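You operate a simulated robot arm through the tools that you are given. There is no shell and no other tool. Be economical: measure what you need, move in short steps, check, and stop when the job is done.

You are at the controls of a simulated two-armed robot. One attempt, no reset.

TASK
Test the desk lamps and the mushroom button, then reset.
Fine: black key to ON first. Hold the yellow button two seconds or more, push the mushroom button down, twist it free, then press the blue RESET.

The check looks at the end state, three seconds after you hand in, the way a careful person would. Anything else that was tipped, shoved, dropped, spilled or broken makes it a failure.

THE ROBOT
Two 7-joint arms with fingered hands on one trunk, on a base that drives. Base frame: it is fixed to the floor where the robot stands at the start and does not move with it; the origin is under the middle of the robot, x ahead of it, y to its left, z up. Units: cm, degrees, N and s.
The left shoulder is at the start at [20.2, 14.1, 96.7], the right one opposite. Places, roughly: black button [50, 40, 90]; black dial [60, 20, 90]; black key [60, 0, 90]; black switch [110, 50, 100]; blue button [50, 30, 90]; blue minus-one key [70, 70, 90]; blue plus-one key [80, 80, 90]; blue plus-ten key [80, 70, 90]; blue zero key [70, 60, 90]; green button [60, 70, 90]; grey dial [50, 10, 90]; grey minus-one key [70, 40, 90]; grey plus-one key [70, 50, 90]; grey plus-ten key [70, 50, 90]; grey zero key [70, 40, 90]; red button [50, 60, 90]. Payload 4 kg a hand.
The TCP of each hand is the grasp point between the finger pads, 2.5 cm short of the fingertips. In the tool frame z runs along the fingers and y along their closing line. Largest opening 8.8 cm; the body of the gripper starts 2.9 cm behind the TCP. The gripper is a hand of 4 fingers: y runs from the thumb to the fingers, the wrist lies at [-1.3, -10.6, -17.4] in the tool frame, and closing takes about 1.5 s.
Orientation is told as [roll, pitch, yaw] about the base's x, y, z axes, in that order, counted from this pose: with the fingers straight down and the wrist toward the robot, the tool's x, y and z point along [0, 1, 0], [1, 0, 0] and [0, 0, -1] of the base frame.

THE INTERFACE
- The arms move only by the tool apply_moves. It takes "left_deltas", "right_deltas" or both (then of equal length, played together; a hand with none holds still); each is a list of rows, each an object (a shift or turn left out is 0, a gripper value left out holds the last) with "xyz": the shift along the tool's x, y, z in units of 250 mm (1.0 is 250 mm), a list of three; "turn": the turn, a rotation vector about the tool's x, y, z in units of 90 degrees (1.0 is 90 degrees), a list of three. In form: [{"xyz": [x, y, z], "turn": [rx, ry, rz]}, ...]. A call has 1 to 10 rows; each row is the pose to reach, as a shift and turn from the pose commanded when the call began, along the tool's axes at that moment. "left_hand" and "right_hand" are, for a hand that has rows, the finger opening in cm, from 0 to 8.8, set as the call begins (left out, the last holds). A call with a number of a shift or a turn outside -1 to 1 is refused whole. Rows are played at 5 a second. More than 5 cm and 8.6 degrees between two rows, or a gripper value outside its range, and nothing of the call is played. Where a pose cannot be reached the arm comes as near as it can. A force on the tool above 60 N (or 10 N above the force at the start of the call, whichever is more), or a blocked arm, ends the call early, and 0.2 s more pass. The fingers move at their own pace (about 15.3 cm/s each) and stop on an object; they squeeze with about 33 N. The grip force told is the motor's: it shows also when the fingers shut on nothing. Time passes only in rows, and 0.2 s behind the last, so rows that repeat a pose let the fingers close. It gives the time, the measured TCP pose, the force on the tool (base axes), the opening and the grip force at its end, in the units of the frame above (readings bear some noise), with the torque about the TCP (base axes, N m) and any sound that the robot's microphone picked up, and new pictures: "views" is both (left out), scene, wrist or none (wrist: the cameras of the hands that moved).
- Cameras (640 x 400 px; columns grow to the right, rows downward): "scene" is now at [12.93, 2.75, 158.42]; the picture's right is [-0.14, -0.99, 0.05], its down [-0.61, 0.05, -0.79] and it looks along [0.78, -0.14, -0.61] (base axes); focal length 284 px, centre (320, 200). "left" rides on the left gripper at [-6.4, -8.3, -9.8] in its tool frame; the picture's right is [-0.62, -0.37, 0.69], its down [0.71, -0.63, 0.30] and it looks along [0.32, 0.68, 0.65] (tool axes); focal length 265 px, centre (320, 200). "right" rides on the right gripper at [6.4, -8.3, -9.8] in its tool frame; the picture's right is [-0.62, 0.37, -0.69], its down [-0.71, -0.63, 0.30] and it looks along [-0.32, 0.68, 0.65] (tool axes); focal length 265 px, centre (320, 200). There is no depth. A picture from a camera that has moved, and an enlarged one, comes with that camera's place and axes in the base frame and with its lens.
- slide_trunk(by): slides the trunk up (or, below 0, down) by that many cm; the arms and the scene camera ride with it, the base frame stays. It gives what a move gives, with no picture.
- roll_base(legs): drives the robot by 1 to 6 legs, each [ahead, left, turn to the left] in cm, cm and degrees, along the robot's own axes; the way and the turn of a leg run together, so that a leg with both is an arc; at most 150 cm and 180 degrees a leg. The arms and the cameras ride along, it lands a little off, and it stops where it bumps. It gives what a move gives, and a new picture of the scene camera.
- move_fingers(index, middle, ring, thumb_bend, thumb_turn, hand): sets how far each is bent, from 0 (flat) to 1 (curled in); at 0.3 the hand is open as for a grip, at 0.7 the pads meet at the TCP. One left out holds its place. A second passes; each finger stops where it meets its share of the squeeze, and holds until it gets a number again. A gripper value or a shape takes the hand back. It gives what a move gives, with no picture; readings hold the bend of each and the force on the fingers (four entries, about 0 where the hand has none), thumb and palm. thumb_turn goes from beside the hand (0) to across from the fingers (1), as for a grip.
- hand_shape(shape, hand): the hand has 4 fingers and takes this shape, open, in about a second: jaw (thumb against the fingers, like two jaws); tri (thumb and two fingers); tip (a fingertip pinch); poke (one finger out to press); point (the index stretched); flat (the hand flat); cup (the hand cupped); fist (a fist). The gripper value then closes the fingers along that shape, each until it touches; the sizes above hold for jaw. It gives what a move gives, with no picture.
- head_to(pan, tilt): turns the head with the scene camera to pan (to the left, within 97 degrees either way) and tilt (down, from -29 to 69), counted from straight ahead of the robot. It gives what a move gives, and a new picture of the scene camera.
- close_up(camera, box): a new picture of the part [left, top, right, bottom] of that camera's present view, enlarged. The clock stands still meanwhile.
- job_done(): hands the job in; it is judged then, once.

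Go step by step. Nothing tells you exact positions but the pictures and the camera data: compare them with the known pose of the tool, close in by small moves and look again before you grip or let go. The budget is 120 turns and 260 pictures, counting those below and the enlarged ones. Unless the task says otherwise, let go and move clear before handing in.

The tools are called after ">>>" as name(argument=value, ...) on one line, values as JSON. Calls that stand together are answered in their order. apply_moves: Moves the arms, as the interface text tells. Its arguments: {"type":"object","properties":{"left_deltas":{"type":"array","items":{"type":"object","properties":{"xyz":{"type":"array","items":{"type":"number"}},"turn":{"type":"array","items":{"type":"number"}}}}},"left_hand":{"type":"number"},"right_deltas":{"type":"array","items":{"type":"object","properties":{"xyz":{"type":"array","items":{"type":"number"}},"turn":{"type":"array","items":{"type":"number"}}}}},"right_hand":{"type":"number"},"views":{"type":"string","enum":["both","scene","wrist","none"]}},"required":[]} The other tools are called the same way: slide_trunk (by) slides the trunk up or down; hand_shape (shape, hand) gives the hand a shape; move_fingers (index, middle, ring, thumb_bend, thumb_turn, hand) moves the fingers one by one; roll_base (legs) drives the base; head_to (pan, tilt) turns the head that bears the scene camera; close_up (camera, box) takes an enlarged picture of a part of a camera's view; job_done () hands the job in.

At the start:

```text
time: 0.0
left_position: [53.11, 26.06, 135.7]
left_orientation: [1.1, -1.2, -1.1]
left_ft_force: [0.6, 0.0, -0.6]
left_wrist_torque: [0.0, -0.01, 0.01]
left_opening: 8.78
left_grasp_force: 0.1
left_shape: jaw
left_bend: [0.3, 0.3, 0.3, 0.3, 0.98]
left_finger forces: [0.0, 0.0, 0.0, 0.0, 0.0, 0.0]
right_position: [36.26, -18.38, 135.58]
right_orientation: [-3.0, -0.1, 1.5]
right_ft_force: [-0.6, -0.5, 0.6]
right_wrist_torque: [-0.01, -0.01, 0.01]
right_opening: 8.74
right_grasp_force: 0.0
right_shape: jaw
right_bend: [0.3, 0.3, 0.3, 0.3, 0.98]
right_finger forces: [0.1, 0.0, 0.0, 0.1, 0.0, 0.0]
trunk travel left (down, up): [-50.0, 27.0]
robot x, y, heading: [2.0, -3.77, -0.8]
head pan, tilt: [-7.0, 39.1]
```

scene: 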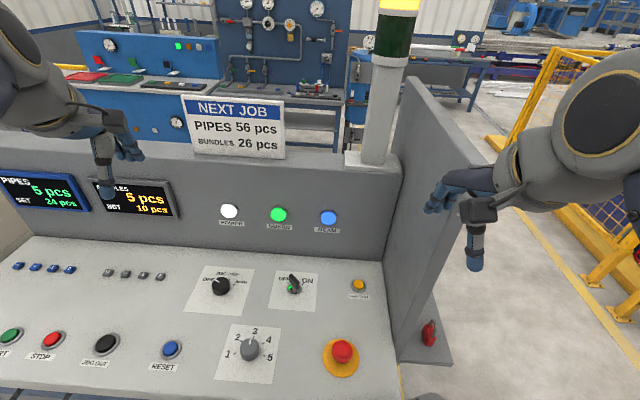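
right: 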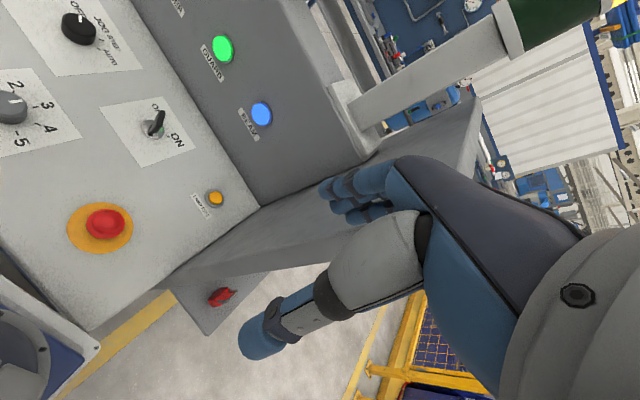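
left: 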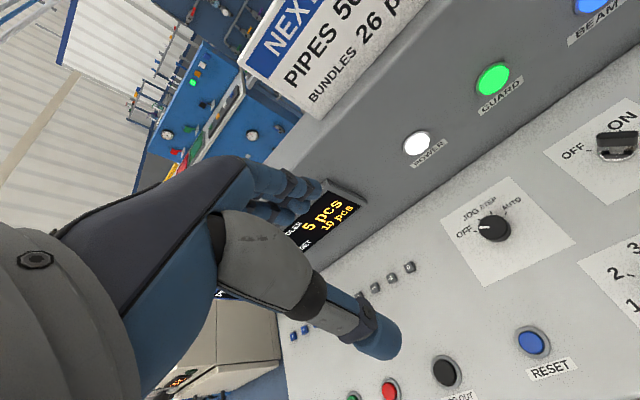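

I see the desk with the key switch, yellow lamp-test button, red mushroom and blue RESET. I'll look closer at the controls first.

>>> close_up(camera="scene", box=[180, 250, 400, 388])

>>> close_up(camera="right", box=[50, 80, 250, 260])

```text
2.90 times, centred on (290, 319) of scene
camera zoom: at [12.93, 2.75, 158.42], right [-0.14, -0.99, 0.05], down [-0.61, 0.05, -0.79], along [0.78, -0.14, -0.61], focal length 824 px, centre (407, -145)
```

zoom: 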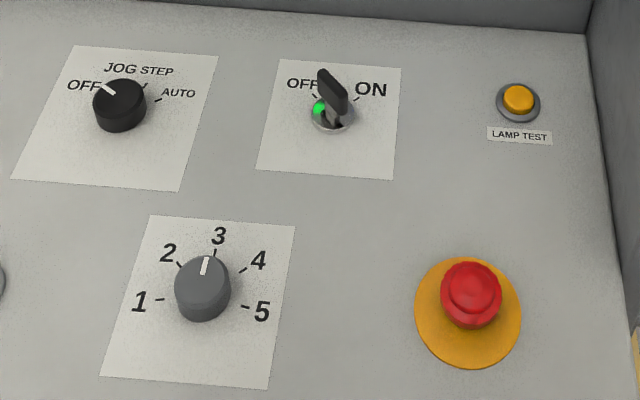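

```text
2.22 times, centred on (150, 170) of right
camera zoom: at [27.73, -11.61, 144.97], right [0.38, -0.57, 0.72], down [-0.61, -0.74, -0.27], along [0.69, -0.34, -0.63], focal length 590 px, centre (698, 267)
```

zoom: 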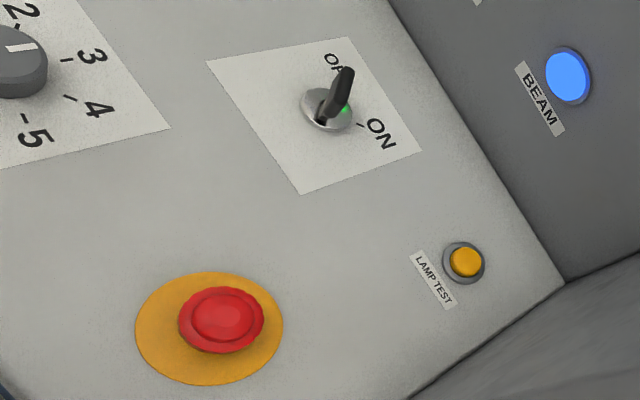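

>>> close_up(camera="scene", box=[268, 264, 328, 304])

>>> close_up(camera="right", box=[110, 85, 190, 145])

>>> close_up(camera="left", box=[560, 110, 640, 170])

```text
10.00 times, centred on (298, 284) of scene
camera zoom: at [12.93, 2.75, 158.42], right [-0.14, -0.99, 0.05], down [-0.61, 0.05, -0.79], along [0.78, -0.14, -0.61], focal length 2841 px, centre (540, -640)
```

zoom: 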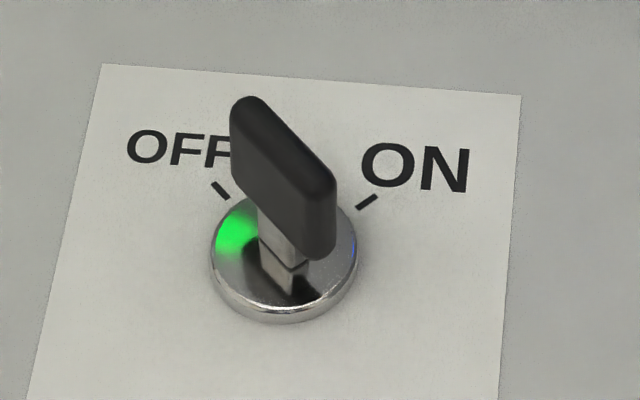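

```text
6.67 times, centred on (150, 115) of right
camera zoom: at [27.73, -11.61, 144.97], right [0.38, -0.57, 0.72], down [-0.61, -0.74, -0.27], along [0.69, -0.34, -0.63], focal length 1769 px, centre (1453, 767)
```

zoom: 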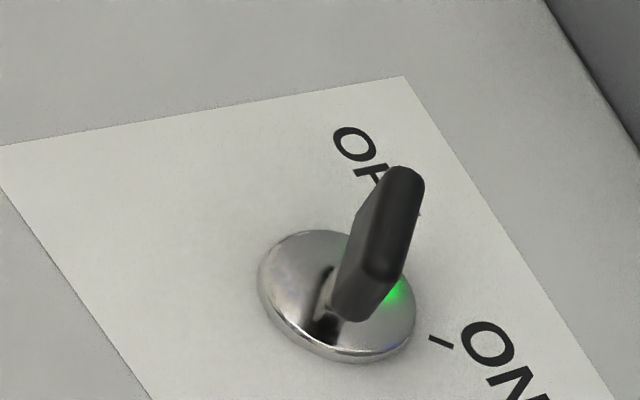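

```text
6.67 times, centred on (600, 140) of left
camera zoom: at [44.61, 19.52, 145.34], right [-0.37, -0.6, -0.71], down [-0.61, 0.73, -0.3], along [0.7, 0.32, -0.63], focal length 1769 px, centre (-1547, 600)
```

zoom: 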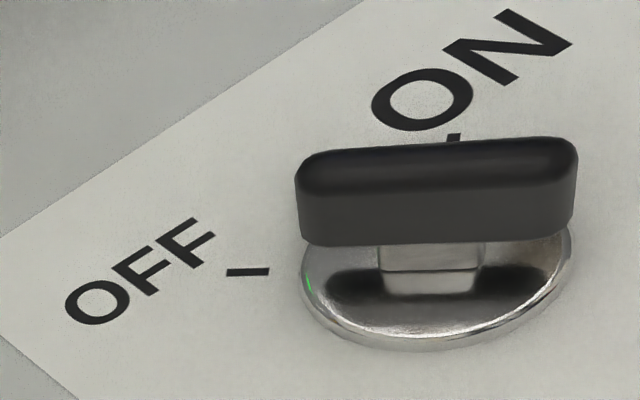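

>>> head_to(pan=-25, tilt=40)

>>> hand_shape(hand="right", shape="poke")

>>> close_up(camera="right", box=[0, 0, 640, 400])

```text
time: 0.8
left_position: [53.35, 21.7, 128.0]
left_orientation: [3.8, -0.1, -0.2]
left_ft_force: [-0.3, 0.5, 0.2]
left_wrist_torque: [0.01, -0.06, -0.03]
left_opening: 8.77
left_grasp_force: 0.1
left_shape: jaw
left_bend: [0.3, 0.3, 0.3, 0.3, 0.97]
left_finger forces: [0.0, 0.0, 0.0, 0.0, 0.1, 0.0]
right_position: [37.18, -21.96, 125.65]
right_orientation: [0.9, 1.4, 3.5]
right_ft_force: [0.8, 84.8, -28.4]
right_wrist_torque: [1.3, 1.36, 5.29]
right_opening: 8.72
right_grasp_force: 0.1
right_shape: jaw
right_bend: [0.3, 0.34, 0.28, 0.3, 0.98]
right_finger forces: [0.1, 0.1, 129.4, 0.1, 0.0, 0.1]
trunk travel left (down, up): [-50.0, 27.0]
robot x, y, heading: [0.36, -2.7, -0.1]
head pan, tilt: [-25.0, 40.0]
camera scene: at [12.3, -5.85, 150.15], right [-0.42, -0.91, 0.0], down [-0.57, 0.27, -0.77], along [0.7, -0.33, -0.63], focal length 284 px, centre (320, 200)
```

scene: 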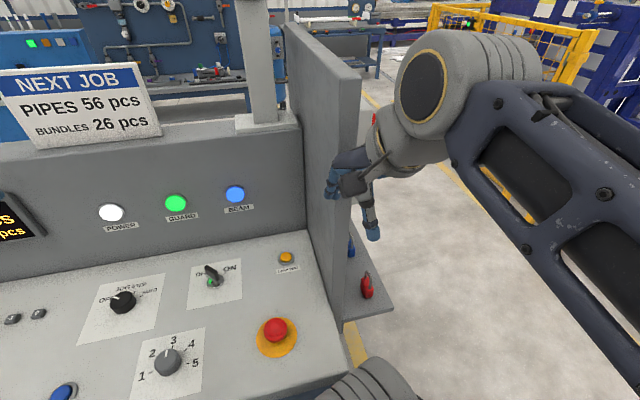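

```text
time: 1.7
left_position: [53.12, 21.61, 128.19]
left_orientation: [3.8, -0.3, -0.3]
left_ft_force: [0.2, -0.3, -0.5]
left_wrist_torque: [0.0, -0.01, -0.02]
left_opening: 8.81
left_grasp_force: 0.1
left_shape: jaw
left_bend: [0.3, 0.3, 0.3, 0.3, 0.97]
left_finger forces: [0.0, 0.0, 0.0, 0.0, 0.0, 0.0]
right_position: [36.72, -23.12, 126.35]
right_orientation: [-0.2, 0.3, 1.7]
right_ft_force: [-0.6, 0.5, 0.0]
right_wrist_torque: [0.04, 0.01, -0.01]
right_opening: 0.01
right_grasp_force: 0.0
right_shape: poke
right_bend: [0.7, 0.7, 0.99, 1.0, 1.0]
right_finger forces: [0.0, 0.0, 0.0, 0.0, 0.1, 0.1]
trunk travel left (down, up): [-50.0, 27.0]
robot x, y, heading: [0.46, -2.22, -0.1]
head pan, tilt: [-25.0, 40.0]
```

```text
1.00 times, centred on (320, 200) of right
camera zoom: at [28.14, -16.94, 136.07], right [0.39, -0.61, 0.69], down [-0.61, -0.74, -0.3], along [0.69, -0.3, -0.66], focal length 265 px, centre (320, 200)
```

zoom: 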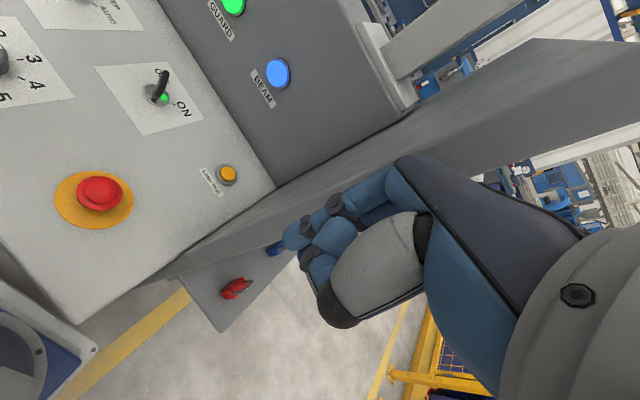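

The robot sagged about 8 cm and its right fingers brushed the side wall; I need to see whether it's still drifting before planning.

>>> head_to(pan=-7, tilt=50)

```text
time: 2.5
left_position: [53.06, 21.66, 128.21]
left_orientation: [3.8, -0.3, -0.4]
left_ft_force: [-0.6, -0.7, 0.3]
left_wrist_torque: [0.02, -0.01, -0.02]
left_opening: 8.81
left_grasp_force: 0.0
left_shape: jaw
left_bend: [0.3, 0.3, 0.3, 0.3, 0.97]
left_finger forces: [0.1, 0.0, 0.1, 0.1, 0.1, 0.0]
right_position: [36.74, -23.03, 126.14]
right_orientation: [-0.1, 0.6, 2.2]
right_ft_force: [-0.1, 0.2, -0.2]
right_wrist_torque: [0.01, 0.0, 0.02]
right_opening: 0.0
right_grasp_force: 0.1
right_shape: poke
right_bend: [0.7, 0.7, 0.99, 1.0, 1.0]
right_finger forces: [0.0, 0.0, 0.0, 0.1, 0.0, 0.0]
trunk travel left (down, up): [-50.0, 27.0]
robot x, y, heading: [0.17, -2.53, -0.1]
head pan, tilt: [-7.0, 50.0]
camera scene: at [12.34, -3.24, 148.8], right [-0.13, -0.99, 0.0], down [-0.75, 0.1, -0.65], along [0.65, -0.08, -0.76], focal length 284 px, centre (320, 200)
```

scene: 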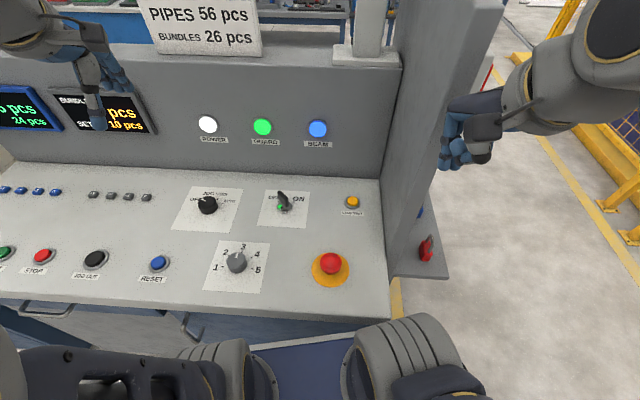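

Settled now. Triangulation: yellow ≈ [60.3,-17.8,90.7], mushroom top ≈ [41.3,-8.8,94.6], key ≈ [61.1,0.4], RESET ≈ [48.6,29.4], panel flat at z≈90 and rotated about -13°, with a tall side wall at its right edge. I'll back the right hand off the wall and bring it leftwards.

>>> apply_moves(right_deltas=[{"xyz": [0, -0.1, 0]}, {"xyz": [0.15, -0.1, 0]}, {"xyz": [0.3, -0.1, 0]}, {"xyz": [0.45, -0.1, 0]}, {"xyz": [0.6, 0, 0]}])

```text
time: 3.9
left_position: [53.47, 21.37, 128.52]
left_orientation: [3.8, 0.1, -0.5]
left_ft_force: [-0.4, -0.4, 0.2]
left_wrist_torque: [0.02, -0.04, 0.05]
left_opening: 8.79
left_grasp_force: 0.1
left_shape: jaw
left_bend: [0.3, 0.3, 0.3, 0.3, 0.97]
left_finger forces: [0.0, 0.0, 0.0, 0.0, 0.0, 0.1]
right_position: [36.6, -8.35, 126.37]
right_orientation: [0.0, 1.1, 2.1]
right_ft_force: [-1.4, -0.1, -0.3]
right_wrist_torque: [-0.01, -0.03, 0.01]
right_opening: 0.03
right_grasp_force: 0.0
right_shape: poke
right_bend: [0.7, 0.7, 0.99, 1.0, 1.0]
right_finger forces: [0.1, 0.0, 0.1, 0.0, 0.1, 0.0]
trunk travel left (down, up): [-50.0, 27.0]
robot x, y, heading: [-0.17, -2.35, 0.1]
head pan, tilt: [-7.0, 50.0]
stopped in row 5 (right hand): the arm was blocked; the commanded pose is now the measured one
camera scene: at [12.79, -3.42, 149.26], right [-0.13, -0.99, 0.0], down [-0.76, 0.1, -0.65], along [0.64, -0.08, -0.76], focal length 284 px, centre (320, 200)
camera right: at [28.14, -2.06, 136.31], right [0.4, -0.61, 0.69], down [-0.61, -0.74, -0.29], along [0.68, -0.3, -0.67], focal length 265 px, centre (320, 200)
```

scene: 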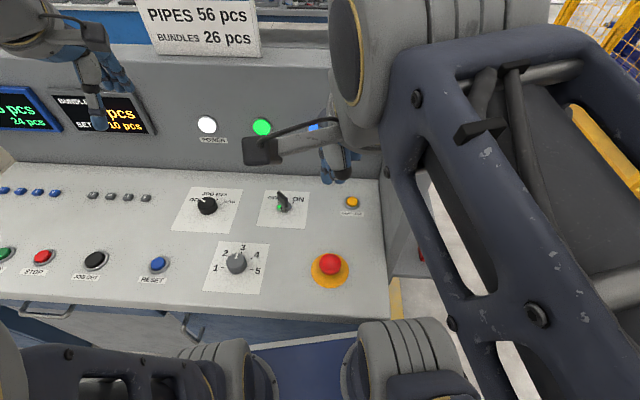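
right: 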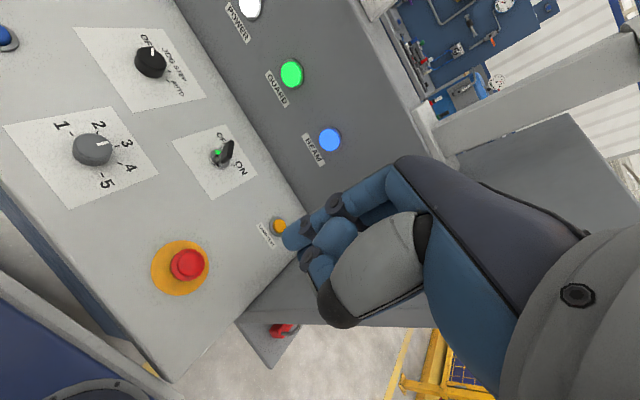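

>>> close_up(camera="right", box=[250, 150, 442, 330])

>>> close_up(camera="scene", box=[270, 100, 398, 220])

```text
2.22 times, centred on (346, 240) of right
camera zoom: at [28.14, -2.06, 136.31], right [0.4, -0.61, 0.69], down [-0.61, -0.74, -0.29], along [0.68, -0.3, -0.67], focal length 590 px, centre (262, 111)
```

zoom: 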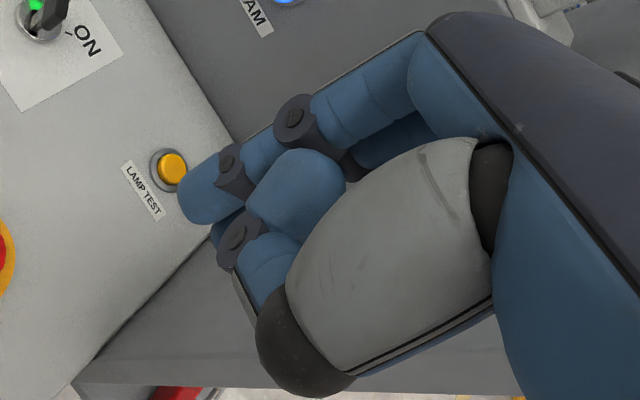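

```text
3.33 times, centred on (334, 160) of scene
camera zoom: at [12.79, -3.42, 149.26], right [-0.13, -0.99, 0.0], down [-0.76, 0.1, -0.65], along [0.64, -0.08, -0.76], focal length 947 px, centre (273, 333)
```

zoom: 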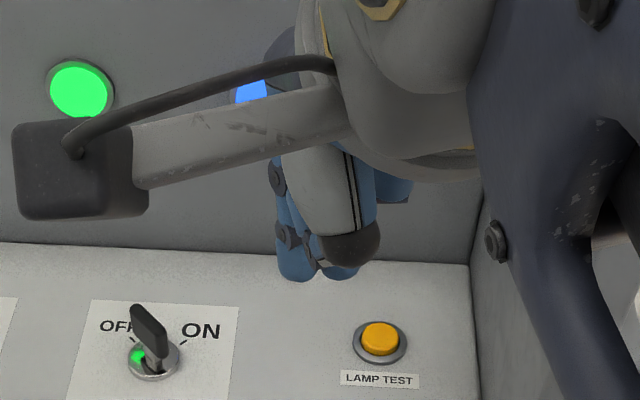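

The index tip sits about 0.9 cm to the inner side of the TCP and 2.5 cm ahead of it. The left hand can reach everything without going near the side wall, so I'll park the right hand and use the left one in the poke shape.

>>> apply_moves(right_deltas=[{"xyz": [-0.15, -0.05, 0]}, {"xyz": [-0.3, -0.1, 0]}, {"xyz": [-0.45, -0.16, 0]}], views="none")

>>> hand_shape(hand="left", shape="poke")

>>> move_fingers(hand="left", middle=1.0)

>>> apply_moves(left_deltas=[{"xyz": [-0.1, 0, 0]}, {"xyz": [-0.25, 0, 0.05]}, {"xyz": [-0.4, 0, 0.1], "turn": [0, 0, 0.08]}, {"xyz": [-0.55, 0, 0.2], "turn": [0, 0, 0.16]}])

```text
time: 4.7
left_position: [53.34, 21.33, 128.56]
left_orientation: [3.9, 0.0, -0.4]
left_ft_force: [-0.8, 0.5, 0.1]
left_wrist_torque: [0.0, -0.02, -0.01]
left_opening: 8.78
left_grasp_force: 0.0
left_shape: jaw
left_bend: [0.3, 0.3, 0.3, 0.3, 0.97]
left_finger forces: [0.1, 0.0, 0.1, 0.1, 0.1, 0.0]
right_position: [32.88, -19.59, 126.52]
right_orientation: [-0.1, 0.9, 2.1]
right_ft_force: [-0.2, -0.4, 0.5]
right_wrist_torque: [-0.02, -0.04, -0.01]
right_opening: 0.0
right_grasp_force: 0.0
right_shape: poke
right_bend: [0.7, 0.7, 0.99, 1.0, 1.0]
right_finger forces: [0.0, 0.1, 0.0, 0.1, 0.0, 0.1]
trunk travel left (down, up): [-50.0, 27.0]
robot x, y, heading: [-0.12, -2.47, -0.4]
head pan, tilt: [-7.0, 50.0]
```

```text
time: 5.6
left_position: [53.29, 21.26, 128.64]
left_orientation: [3.9, 0.2, -0.4]
left_ft_force: [0.5, 0.0, 1.1]
left_wrist_torque: [0.0, 0.02, 0.01]
left_opening: 0.0
left_grasp_force: 0.0
left_shape: poke
left_bend: [0.7, 0.7, 0.99, 1.0, 1.0]
left_finger forces: [0.0, 0.0, 0.1, 0.1, 0.0, 0.1]
right_position: [33.09, -19.71, 126.74]
right_orientation: [0.1, 0.9, 2.1]
right_ft_force: [-0.4, 0.8, -0.4]
right_wrist_torque: [0.03, 0.01, -0.01]
right_opening: 0.02
right_grasp_force: 0.0
right_shape: poke
right_bend: [0.7, 0.7, 0.99, 1.0, 1.0]
right_finger forces: [0.1, 0.0, 0.1, 0.0, 0.0, 0.1]
trunk travel left (down, up): [-50.0, 27.0]
robot x, y, heading: [0.17, -2.29, -0.2]
head pan, tilt: [-7.0, 50.0]
```

```text
time: 6.6
left_position: [53.35, 21.22, 128.51]
left_orientation: [4.0, 0.2, -0.4]
left_ft_force: [0.1, 0.2, -0.8]
left_wrist_torque: [0.02, 0.03, -0.04]
left_opening: 2.26
left_grasp_force: 0.1
left_shape: fingers
left_bend: [0.7, 1.0, 0.99, 1.0, 1.0]
left_finger forces: [0.0, 0.1, 0.1, 0.0, 0.0, 0.0]
right_position: [32.91, -19.75, 126.73]
right_orientation: [-0.1, 0.9, 2.1]
right_ft_force: [-0.2, 0.5, 0.3]
right_wrist_torque: [0.03, 0.04, -0.06]
right_opening: 0.0
right_grasp_force: 0.0
right_shape: poke
right_bend: [0.7, 0.7, 0.99, 1.0, 1.0]
right_finger forces: [0.0, 0.0, 0.0, 0.0, 0.0, 0.0]
trunk travel left (down, up): [-50.0, 27.0]
robot x, y, heading: [0.05, -2.31, -0.4]
head pan, tilt: [-7.0, 50.0]
```

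```text
time: 7.6
left_position: [53.3, 7.93, 122.7]
left_orientation: [3.7, 0.9, -14.8]
left_ft_force: [-0.9, 0.0, -0.4]
left_wrist_torque: [-0.03, 0.01, 0.02]
left_opening: 2.27
left_grasp_force: 0.0
left_shape: fingers
left_bend: [0.7, 1.0, 0.99, 1.0, 1.0]
left_finger forces: [0.0, 0.0, 0.1, 0.0, 0.0, 0.0]
right_position: [32.92, -19.57, 126.67]
right_orientation: [-0.1, 0.9, 2.2]
right_ft_force: [0.1, 0.3, 0.0]
right_wrist_torque: [-0.02, -0.01, 0.01]
right_opening: 0.0
right_grasp_force: 0.0
right_shape: poke
right_bend: [0.7, 0.7, 0.99, 1.0, 1.0]
right_finger forces: [0.0, 0.1, 0.0, 0.0, 0.0, 0.0]
trunk travel left (down, up): [-50.0, 27.0]
robot x, y, heading: [-0.2, -2.21, -0.5]
head pan, tilt: [-7.0, 50.0]
camera scene: at [12.69, -3.47, 149.3], right [-0.13, -0.99, 0.0], down [-0.76, 0.1, -0.65], along [0.64, -0.08, -0.76], focal length 284 px, centre (320, 200)
camera left: at [43.63, 3.06, 132.22], right [-0.52, -0.46, -0.73], down [-0.43, 0.87, -0.24], along [0.74, 0.18, -0.64], focal length 265 px, centre (320, 200)
```

scene: 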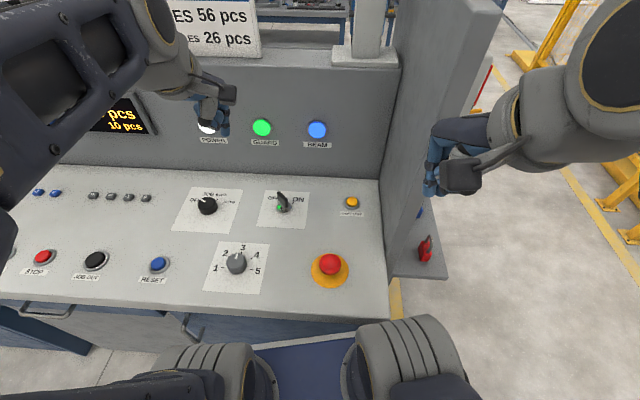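
left: 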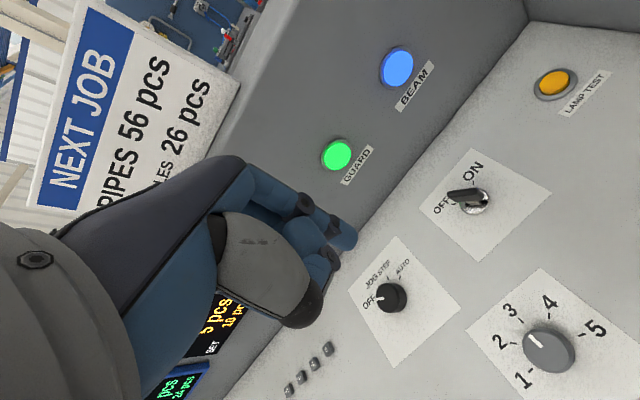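

>>> apply_moves(left_deltas=[{"xyz": [-0.02, 0.07, 0.17]}, {"xyz": [-0.04, 0.14, 0.34]}, {"xyz": [-0.06, 0.2, 0.51]}, {"xyz": [-0.08, 0.26, 0.68]}, {"xyz": [-0.092, 0.328, 0.84]}])

>>> close_up(camera="left", box=[260, 100, 580, 300])

>>> close_up(camera="scene", box=[240, 150, 336, 210])

```text
time: 8.8
left_position: [60.53, 5.12, 101.43]
left_orientation: [3.8, 1.0, -14.8]
left_ft_force: [-0.1, -0.8, -0.6]
left_wrist_torque: [0.04, 0.01, 0.01]
left_opening: 2.24
left_grasp_force: 0.2
left_shape: fingers
left_bend: [0.7, 1.0, 0.99, 1.0, 1.0]
left_finger forces: [0.0, 0.1, 0.0, 0.0, 0.0, 0.0]
right_position: [32.98, -19.56, 126.56]
right_orientation: [-0.2, 0.8, 2.1]
right_ft_force: [0.1, -0.3, -0.1]
right_wrist_torque: [-0.02, 0.02, 0.02]
right_opening: 0.01
right_grasp_force: 0.0
right_shape: poke
right_bend: [0.7, 0.7, 0.99, 1.0, 1.0]
right_finger forces: [0.1, 0.0, 0.0, 0.1, 0.0, 0.0]
trunk travel left (down, up): [-50.0, 27.0]
robot x, y, heading: [-0.11, -2.27, -0.1]
head pan, tilt: [-7.0, 50.0]
camera scene: at [12.68, -3.47, 149.31], right [-0.13, -0.99, 0.0], down [-0.76, 0.1, -0.65], along [0.64, -0.08, -0.76], focal length 284 px, centre (320, 200)
camera left: at [50.97, 0.32, 111.0], right [-0.51, -0.46, -0.73], down [-0.43, 0.87, -0.24], along [0.74, 0.18, -0.64], focal length 265 px, centre (320, 200)
```

scene: 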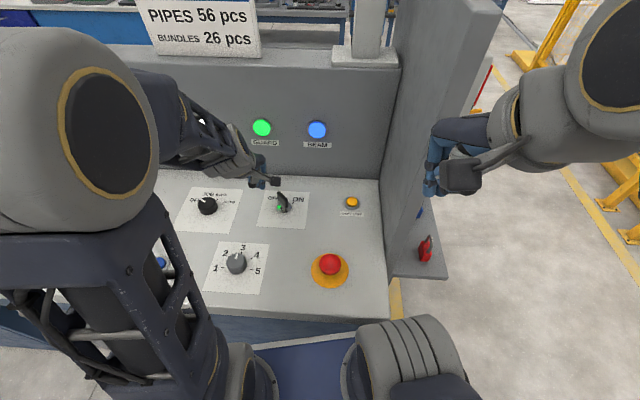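
left: 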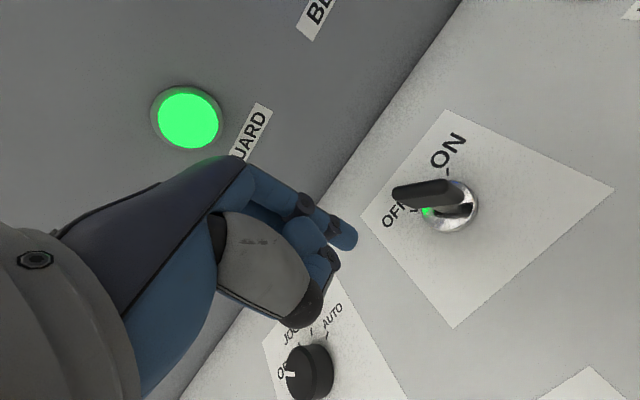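

```text
2.00 times, centred on (420, 200) of left
camera zoom: at [50.97, 0.32, 111.0], right [-0.51, -0.46, -0.73], down [-0.43, 0.87, -0.24], along [0.74, 0.18, -0.64], focal length 531 px, centre (120, 200)
```

zoom: 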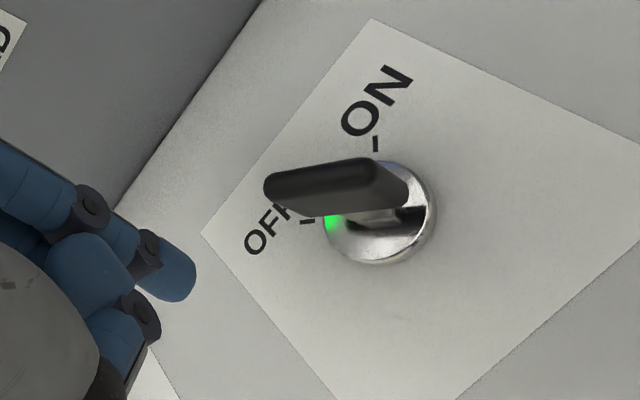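

```text
6.67 times, centred on (288, 180) of scene
camera zoom: at [12.68, -3.47, 149.31], right [-0.13, -0.99, 0.0], down [-0.76, 0.1, -0.65], along [0.64, -0.08, -0.76], focal length 1894 px, centre (533, 333)
```

zoom: 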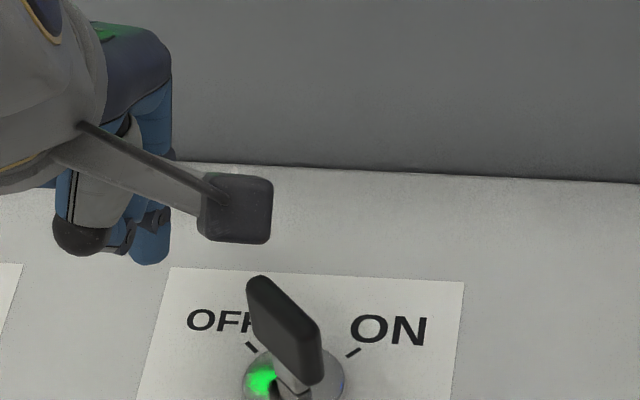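

>>> apply_moves(left_deltas=[{"xyz": [-0.03, 0.02, 0.142]}, {"xyz": [-0.05, 0.04, 0.284]}], views="none")

>>> close_up(camera="left", box=[260, 100, 580, 300])

>>> close_up(camera="scene", box=[240, 170, 336, 230])

```text
time: 9.4
left_position: [61.09, 4.28, 94.17]
left_orientation: [3.8, 1.0, -14.9]
left_ft_force: [-0.1, 0.3, -0.2]
left_wrist_torque: [0.0, 0.03, -0.01]
left_opening: 2.28
left_grasp_force: 0.1
left_shape: fingers
left_bend: [0.7, 1.0, 0.99, 1.0, 1.0]
left_finger forces: [0.0, 0.1, 0.0, 0.1, 0.0, 0.0]
right_position: [32.96, -19.65, 126.72]
right_orientation: [-0.2, 0.9, 2.1]
right_ft_force: [0.2, 0.7, -0.1]
right_wrist_torque: [-0.02, 0.04, -0.01]
right_opening: 0.02
right_grasp_force: 0.2
right_shape: poke
right_bend: [0.7, 0.7, 0.99, 1.0, 1.0]
right_finger forces: [0.0, 0.1, 0.0, 0.0, 0.0, 0.0]
trunk travel left (down, up): [-50.0, 27.0]
robot x, y, heading: [0.2, -2.44, -0.1]
head pan, tilt: [-7.0, 50.0]
```

```text
2.00 times, centred on (420, 200) of left
camera zoom: at [51.56, -0.65, 103.74], right [-0.51, -0.46, -0.73], down [-0.43, 0.87, -0.24], along [0.74, 0.18, -0.64], focal length 531 px, centre (120, 200)
```

zoom: 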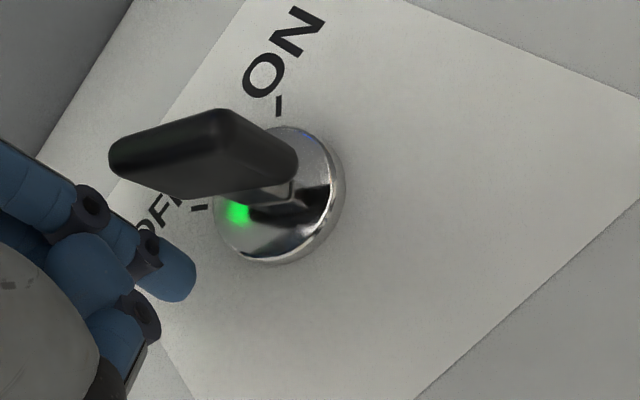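

```text
6.67 times, centred on (288, 200) of scene
camera zoom: at [12.68, -3.47, 149.31], right [-0.13, -0.99, 0.0], down [-0.76, 0.1, -0.65], along [0.64, -0.08, -0.76], focal length 1894 px, centre (533, 200)
```

zoom: 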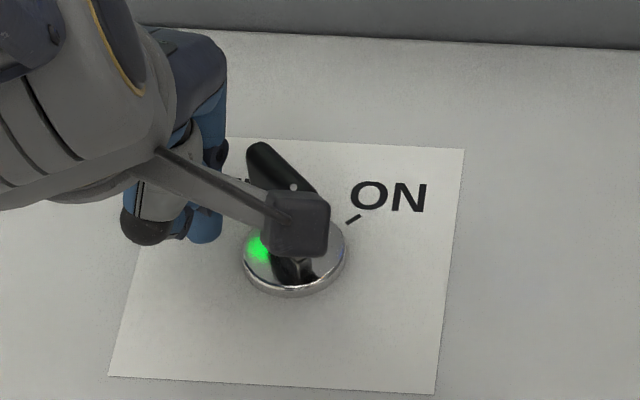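

>>> apply_moves(left_deltas=[{"xyz": [-0.004, 0.047, 0]}, {"xyz": [-0.018, 0.06, 0]}, {"xyz": [-0.031, 0.07, 0]}, {"xyz": [-0.044, 0.084, 0]}, {"xyz": [-0.056, 0.098, 0]}, {"xyz": [-0.07, 0.106, 0]}, {"xyz": [-0.085, 0.114, 0]}, {"xyz": [-0.098, 0.12, 0]}, {"xyz": [-0.112, 0.123, 0]}], views="none")

>>> close_up(camera="left", box=[260, 100, 580, 300])

>>> close_up(camera="scene", box=[240, 170, 336, 230])

```text
time: 11.4
left_position: [63.47, 0.58, 93.88]
left_orientation: [3.7, 0.9, -14.7]
left_ft_force: [5.3, 8.4, 3.0]
left_wrist_torque: [-0.12, 0.07, -0.09]
left_opening: 2.36
left_grasp_force: 6.0
left_shape: fingers
left_bend: [0.7, 1.0, 0.99, 1.0, 1.0]
left_finger forces: [2.1, 0.0, 0.0, 0.0, 9.7, 0.0]
right_position: [32.99, -19.46, 126.72]
right_orientation: [-0.1, 0.8, 2.1]
right_ft_force: [0.3, 0.8, 0.2]
right_wrist_torque: [0.0, 0.01, 0.02]
right_opening: 0.01
right_grasp_force: 0.1
right_shape: poke
right_bend: [0.7, 0.7, 0.99, 1.0, 1.0]
right_finger forces: [0.0, 0.0, 0.1, 0.1, 0.0, 0.0]
trunk travel left (down, up): [-50.0, 27.0]
robot x, y, heading: [-0.24, -2.52, -0.2]
head pan, tilt: [-7.0, 50.0]
```

```text
2.00 times, centred on (420, 200) of left
camera zoom: at [53.89, -4.19, 103.57], right [-0.51, -0.46, -0.73], down [-0.43, 0.87, -0.24], along [0.74, 0.18, -0.64], focal length 531 px, centre (120, 200)
```

zoom: 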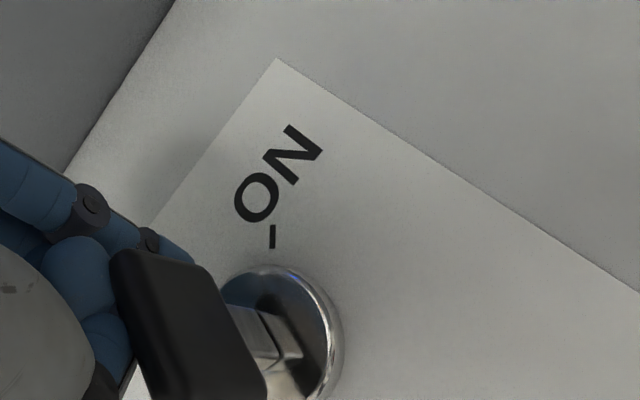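

```text
6.67 times, centred on (288, 200) of scene
camera zoom: at [12.69, -3.44, 149.31], right [-0.13, -0.99, 0.0], down [-0.76, 0.1, -0.65], along [0.64, -0.08, -0.76], focal length 1894 px, centre (533, 200)
```

zoom: 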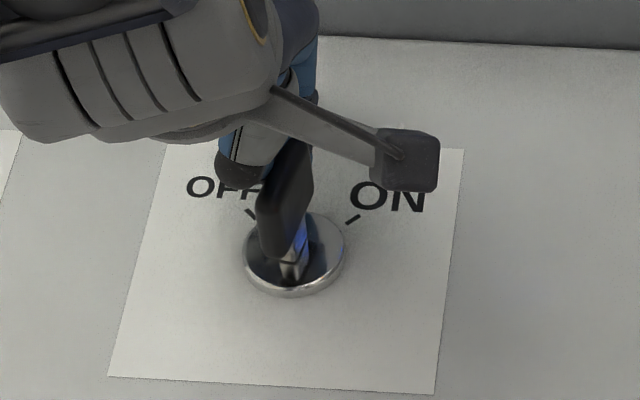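

The key is about two-thirds over, but its near end meets the curled thumb. I'll back off slightly, lift so only the index tip overlaps the blade, and continue.

>>> apply_moves(left_deltas=[{"xyz": [0.03, 0.0, 0]}, {"xyz": [0.03, 0.0, -0.07]}, {"xyz": [0.0, 0.0, -0.07]}, {"xyz": [-0.015, 0, -0.07]}, {"xyz": [-0.03, 0, -0.07]}, {"xyz": [-0.045, -0.003, -0.07]}], views="none")

>>> close_up(camera="left", box=[260, 100, 580, 300])

>>> close_up(camera="scene", box=[240, 170, 336, 230])

```text
time: 12.8
left_position: [63.06, -0.55, 95.57]
left_orientation: [3.8, 1.1, -14.8]
left_ft_force: [1.2, -0.3, 0.5]
left_wrist_torque: [0.01, -0.04, -0.02]
left_opening: 2.3
left_grasp_force: 0.1
left_shape: fingers
left_bend: [0.7, 1.0, 0.99, 1.0, 1.0]
left_finger forces: [1.0, 0.0, 0.1, 0.0, 0.0, 0.0]
right_position: [32.96, -19.62, 126.68]
right_orientation: [-0.1, 1.0, 2.0]
right_ft_force: [0.6, 0.6, 0.5]
right_wrist_torque: [-0.02, -0.01, -0.02]
right_opening: 0.0
right_grasp_force: 0.0
right_shape: poke
right_bend: [0.7, 0.7, 0.99, 1.0, 1.0]
right_finger forces: [0.0, 0.1, 0.0, 0.0, 0.0, 0.0]
trunk travel left (down, up): [-50.0, 27.0]
robot x, y, heading: [-0.11, -2.29, -0.4]
head pan, tilt: [-7.0, 50.0]
```

```text
2.00 times, centred on (420, 200) of left
camera zoom: at [53.5, -5.38, 105.21], right [-0.52, -0.46, -0.73], down [-0.42, 0.87, -0.24], along [0.74, 0.18, -0.64], focal length 531 px, centre (120, 200)
```

zoom: 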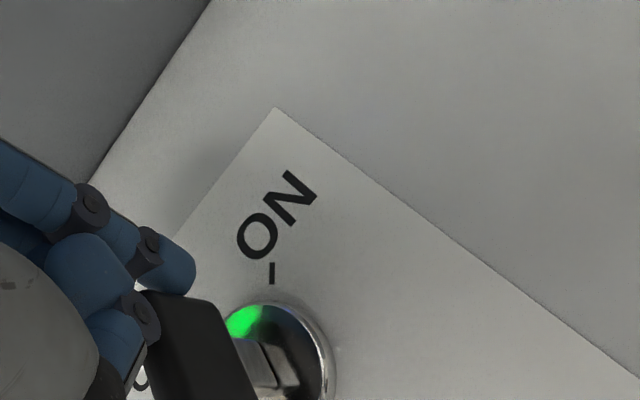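

```text
6.67 times, centred on (288, 200) of scene
camera zoom: at [12.71, -3.41, 149.31], right [-0.13, -0.99, 0.0], down [-0.76, 0.1, -0.65], along [0.64, -0.08, -0.76], focal length 1894 px, centre (533, 200)
```

zoom: 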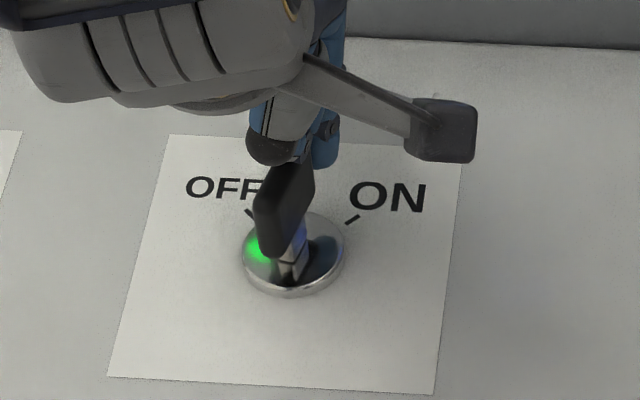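

>>> apply_moves(left_deltas=[{"xyz": [0.03, 0.02, 0]}, {"xyz": [0.06, 0.04, -0.1]}, {"xyz": [0.2, 0.0, -0.25]}], views="none")

>>> close_up(camera="left", box=[260, 100, 580, 300])

>>> close_up(camera="scene", box=[240, 170, 336, 230])

```text
refused: row 3 steps farther than a row can; nothing moved
```

```text
2.00 times, centred on (420, 200) of left
camera zoom: at [53.5, -5.38, 105.21], right [-0.52, -0.46, -0.73], down [-0.42, 0.87, -0.24], along [0.74, 0.18, -0.64], focal length 531 px, centre (120, 200)
```

zoom: 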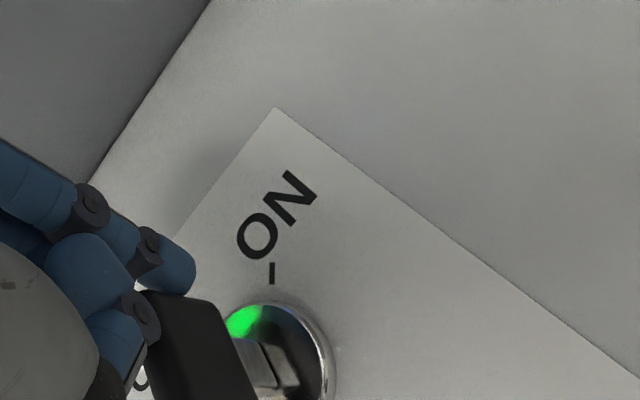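

```text
6.67 times, centred on (288, 200) of scene
camera zoom: at [12.71, -3.41, 149.31], right [-0.13, -0.99, 0.0], down [-0.76, 0.1, -0.65], along [0.64, -0.08, -0.76], focal length 1894 px, centre (533, 200)
```

zoom: 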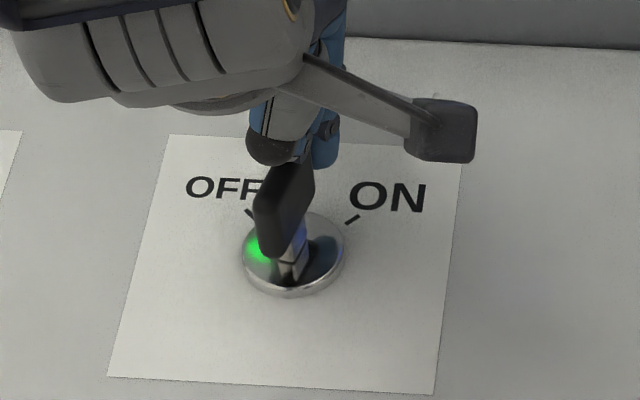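

>>> apply_moves(left_deltas=[{"xyz": [0.03, 0.02, 0]}, {"xyz": [0.06, 0.04, -0.12]}, {"xyz": [0.16, 0.03, -0.25]}, {"xyz": [0.26, 0.0, -0.35]}], views="none")

>>> close_up(camera="left", box=[320, 100, 640, 300])

>>> close_up(camera="scene", box=[240, 170, 336, 230])

```text
time: 13.8
left_position: [64.67, 5.12, 104.88]
left_orientation: [3.7, 1.0, -15.0]
left_ft_force: [-0.6, 0.2, 0.7]
left_wrist_torque: [-0.01, -0.03, 0.01]
left_opening: 2.27
left_grasp_force: 0.1
left_shape: fingers
left_bend: [0.7, 1.0, 0.99, 1.0, 1.0]
left_finger forces: [0.0, 0.0, 0.0, 0.1, 0.0, 0.0]
right_position: [32.89, -19.6, 126.67]
right_orientation: [-0.1, 0.8, 2.0]
right_ft_force: [-0.7, 0.5, -0.1]
right_wrist_torque: [-0.01, 0.0, 0.03]
right_opening: 0.0
right_grasp_force: 0.0
right_shape: poke
right_bend: [0.7, 0.7, 0.99, 1.0, 1.0]
right_finger forces: [0.0, 0.1, 0.1, 0.0, 0.0, 0.0]
trunk travel left (down, up): [-50.0, 27.0]
robot x, y, heading: [-0.01, -2.39, -0.4]
head pan, tilt: [-7.0, 50.0]
```

```text
2.00 times, centred on (480, 200) of left
camera zoom: at [55.14, 0.22, 114.46], right [-0.52, -0.46, -0.72], down [-0.42, 0.87, -0.25], along [0.74, 0.18, -0.64], focal length 531 px, centre (0, 200)
```

zoom: 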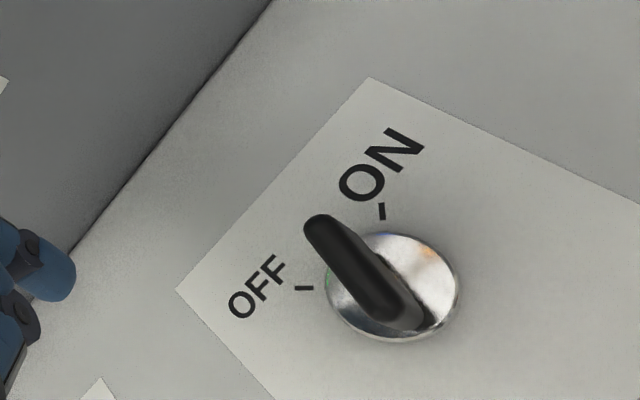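

```text
6.67 times, centred on (288, 200) of scene
camera zoom: at [12.72, -3.39, 149.31], right [-0.13, -0.99, 0.0], down [-0.76, 0.1, -0.65], along [0.64, -0.08, -0.76], focal length 1894 px, centre (533, 200)
```

zoom: 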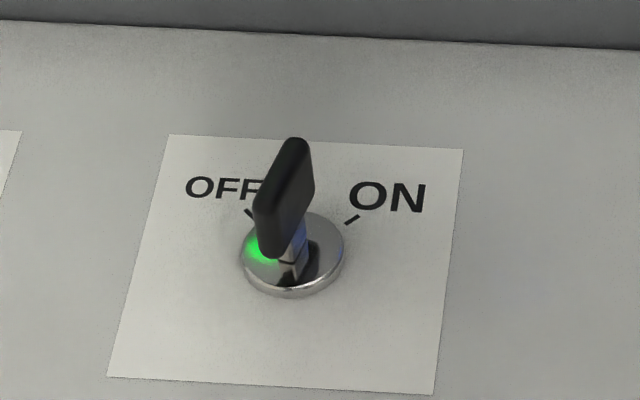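

The key is only part-way; the finger slipped past the blade's end. I'll finish from the near end, pushing it leftwards from the right.

>>> apply_moves(left_deltas=[{"xyz": [-0.1, -0.044, 0.05]}, {"xyz": [-0.2, -0.09, 0.1]}, {"xyz": [-0.294, -0.132, 0.216]}, {"xyz": [-0.3, -0.131, 0.3]}, {"xyz": [-0.305, -0.13, 0.38]}], views="none")

>>> close_up(camera="left", box=[260, 150, 580, 350])

>>> close_up(camera="scene", box=[240, 170, 336, 230])

```text
time: 15.0
left_position: [59.83, -0.95, 94.95]
left_orientation: [3.7, 0.8, -15.0]
left_ft_force: [0.2, -0.3, 9.9]
left_wrist_torque: [0.06, -0.17, 0.01]
left_opening: 2.28
left_grasp_force: 5.1
left_shape: fingers
left_bend: [0.7, 1.0, 0.99, 1.0, 1.0]
left_finger forces: [0.0, 10.0, 0.0, 0.0, 0.0, 0.1]
right_position: [32.92, -19.5, 126.54]
right_orientation: [-0.1, 0.9, 2.0]
right_ft_force: [0.9, 0.0, -0.1]
right_wrist_torque: [-0.01, 0.02, 0.01]
right_opening: 0.0
right_grasp_force: 0.0
right_shape: poke
right_bend: [0.7, 0.7, 0.99, 1.0, 1.0]
right_finger forces: [0.0, 0.1, 0.1, 0.0, 0.1, 0.0]
trunk travel left (down, up): [-50.0, 27.0]
robot x, y, heading: [0.18, -2.8, -0.3]
head pan, tilt: [-7.0, 50.0]
```

```text
2.00 times, centred on (420, 250) of left
camera zoom: at [50.09, -5.63, 104.53], right [-0.51, -0.46, -0.73], down [-0.42, 0.87, -0.25], along [0.75, 0.18, -0.64], focal length 531 px, centre (120, 100)
```

zoom: 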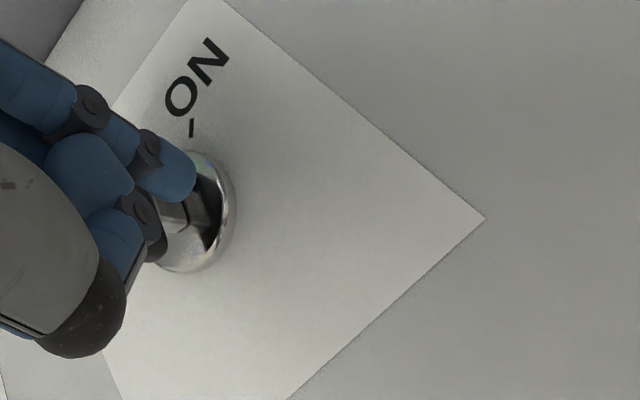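

```text
6.67 times, centred on (288, 200) of scene
camera zoom: at [12.7, -3.42, 149.31], right [-0.13, -0.99, 0.0], down [-0.76, 0.1, -0.65], along [0.64, -0.08, -0.76], focal length 1894 px, centre (533, 200)
```

zoom: 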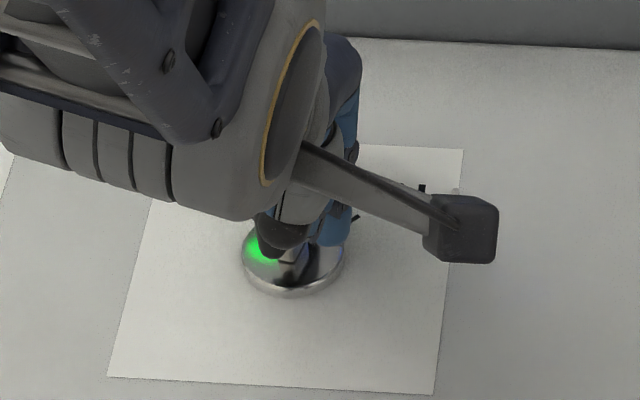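

>>> apply_moves(left_deltas=[{"xyz": [0, 0, -0.025]}, {"xyz": [0.029, -0.016, -0.025]}, {"xyz": [0.045, -0.02, -0.025]}, {"xyz": [0.06, -0.024, -0.025]}, {"xyz": [0.073, -0.024, -0.025]}, {"xyz": [0.085, -0.023, -0.025]}], views="none")

>>> close_up(camera="left", box=[260, 150, 580, 350])

>>> close_up(camera="scene", box=[240, 170, 336, 230])

```text
time: 16.4
left_position: [59.58, 1.03, 95.56]
left_orientation: [3.7, 1.3, -15.2]
left_ft_force: [-25.2, -30.4, 4.5]
left_wrist_torque: [-0.06, 0.01, -0.41]
left_opening: 2.23
left_grasp_force: 18.6
left_shape: fingers
left_bend: [0.7, 1.0, 0.99, 1.0, 1.0]
left_finger forces: [37.9, 0.0, 0.0, 0.0, 0.0, 0.0]
right_position: [32.97, -19.55, 126.64]
right_orientation: [-0.1, 0.9, 2.0]
right_ft_force: [-0.1, 1.2, 0.1]
right_wrist_torque: [0.0, -0.04, -0.01]
right_opening: 0.02
right_grasp_force: 0.1
right_shape: poke
right_bend: [0.7, 0.7, 0.99, 1.0, 1.0]
right_finger forces: [0.0, 0.1, 0.1, 0.0, 0.0, 0.1]
trunk travel left (down, up): [-50.0, 27.0]
robot x, y, heading: [-0.04, -2.59, -0.1]
head pan, tilt: [-7.0, 50.0]
```

```text
2.00 times, centred on (420, 250) of left
camera zoom: at [49.87, -3.7, 105.17], right [-0.52, -0.45, -0.72], down [-0.42, 0.87, -0.24], along [0.74, 0.18, -0.65], focal length 531 px, centre (120, 100)
```

zoom: 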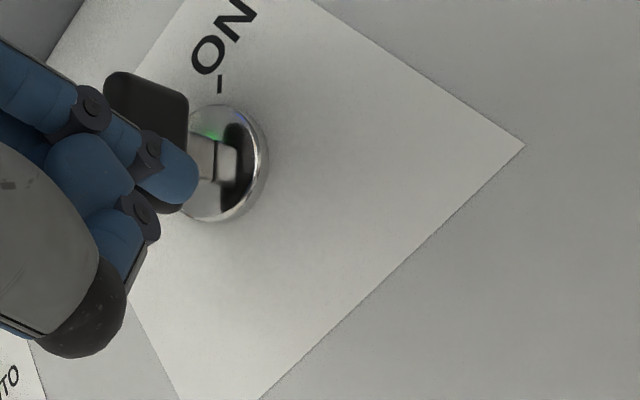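

```text
6.67 times, centred on (288, 200) of scene
camera zoom: at [12.72, -3.4, 149.31], right [-0.13, -0.99, 0.0], down [-0.76, 0.1, -0.65], along [0.64, -0.08, -0.76], focal length 1894 px, centre (533, 200)
```

zoom: 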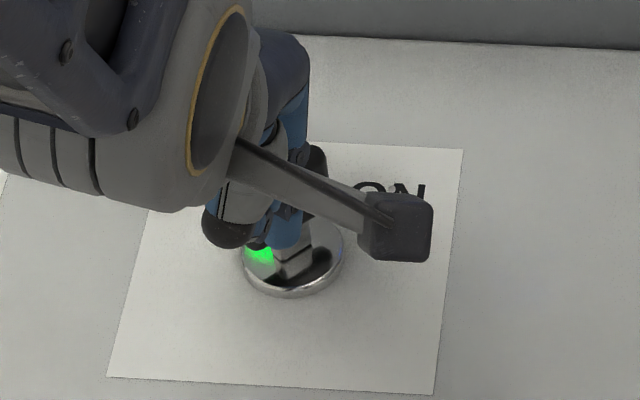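

>>> apply_moves(left_deltas=[{"xyz": [-0.05, -0.01, 0]}, {"xyz": [-0.06, -0.01, -0.15]}, {"xyz": [0.0, -0.0, -0.3]}, {"xyz": [0.1, 0.0, -0.4]}, {"xyz": [0.24, 0.0, -0.45]}], views="none")

>>> close_up(camera="left", box=[320, 100, 640, 300])

>>> close_up(camera="scene", box=[240, 170, 336, 230])

```text
time: 17.6
left_position: [61.13, 6.51, 107.17]
left_orientation: [3.8, 1.1, -14.9]
left_ft_force: [-1.0, 0.1, 0.0]
left_wrist_torque: [-0.01, -0.02, 0.01]
left_opening: 2.27
left_grasp_force: 0.0
left_shape: fingers
left_bend: [0.7, 1.0, 0.99, 1.0, 1.0]
left_finger forces: [0.0, 0.0, 0.1, 0.1, 0.0, 0.0]
right_position: [32.95, -19.6, 126.64]
right_orientation: [-0.1, 1.0, 1.9]
right_ft_force: [-0.9, -0.6, -0.1]
right_wrist_torque: [0.0, 0.0, 0.01]
right_opening: 0.0
right_grasp_force: 0.0
right_shape: poke
right_bend: [0.7, 0.7, 0.99, 1.0, 1.0]
right_finger forces: [0.0, 0.0, 0.0, 0.1, 0.0, 0.0]
trunk travel left (down, up): [-50.0, 27.0]
robot x, y, heading: [-0.03, -2.46, -0.7]
head pan, tilt: [-7.0, 50.0]
```

```text
2.00 times, centred on (480, 200) of left
camera zoom: at [51.56, 1.63, 116.8], right [-0.52, -0.46, -0.72], down [-0.42, 0.87, -0.25], along [0.74, 0.18, -0.64], focal length 531 px, centre (0, 200)
```

zoom: 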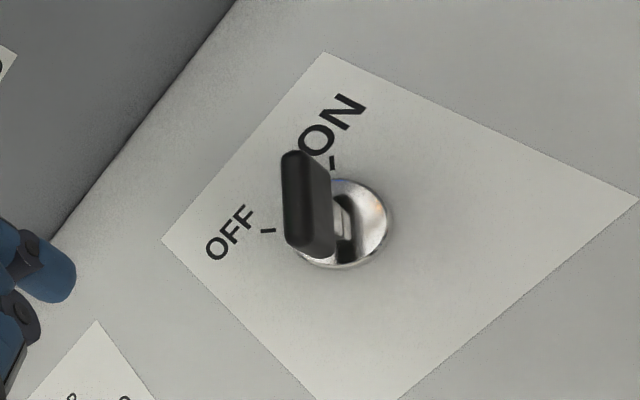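

```text
6.67 times, centred on (288, 200) of scene
camera zoom: at [12.73, -3.39, 149.3], right [-0.13, -0.99, 0.0], down [-0.76, 0.1, -0.65], along [0.64, -0.08, -0.76], focal length 1894 px, centre (533, 200)
```

zoom: 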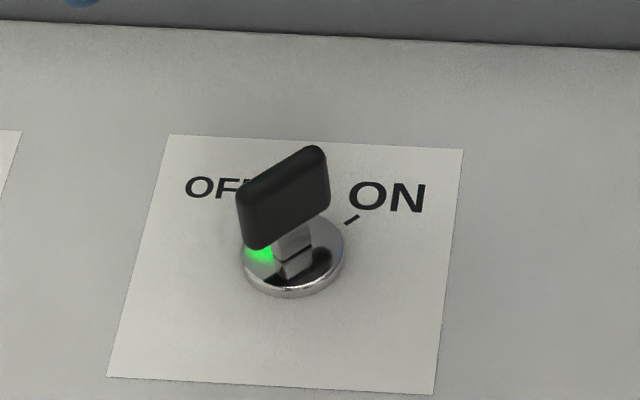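

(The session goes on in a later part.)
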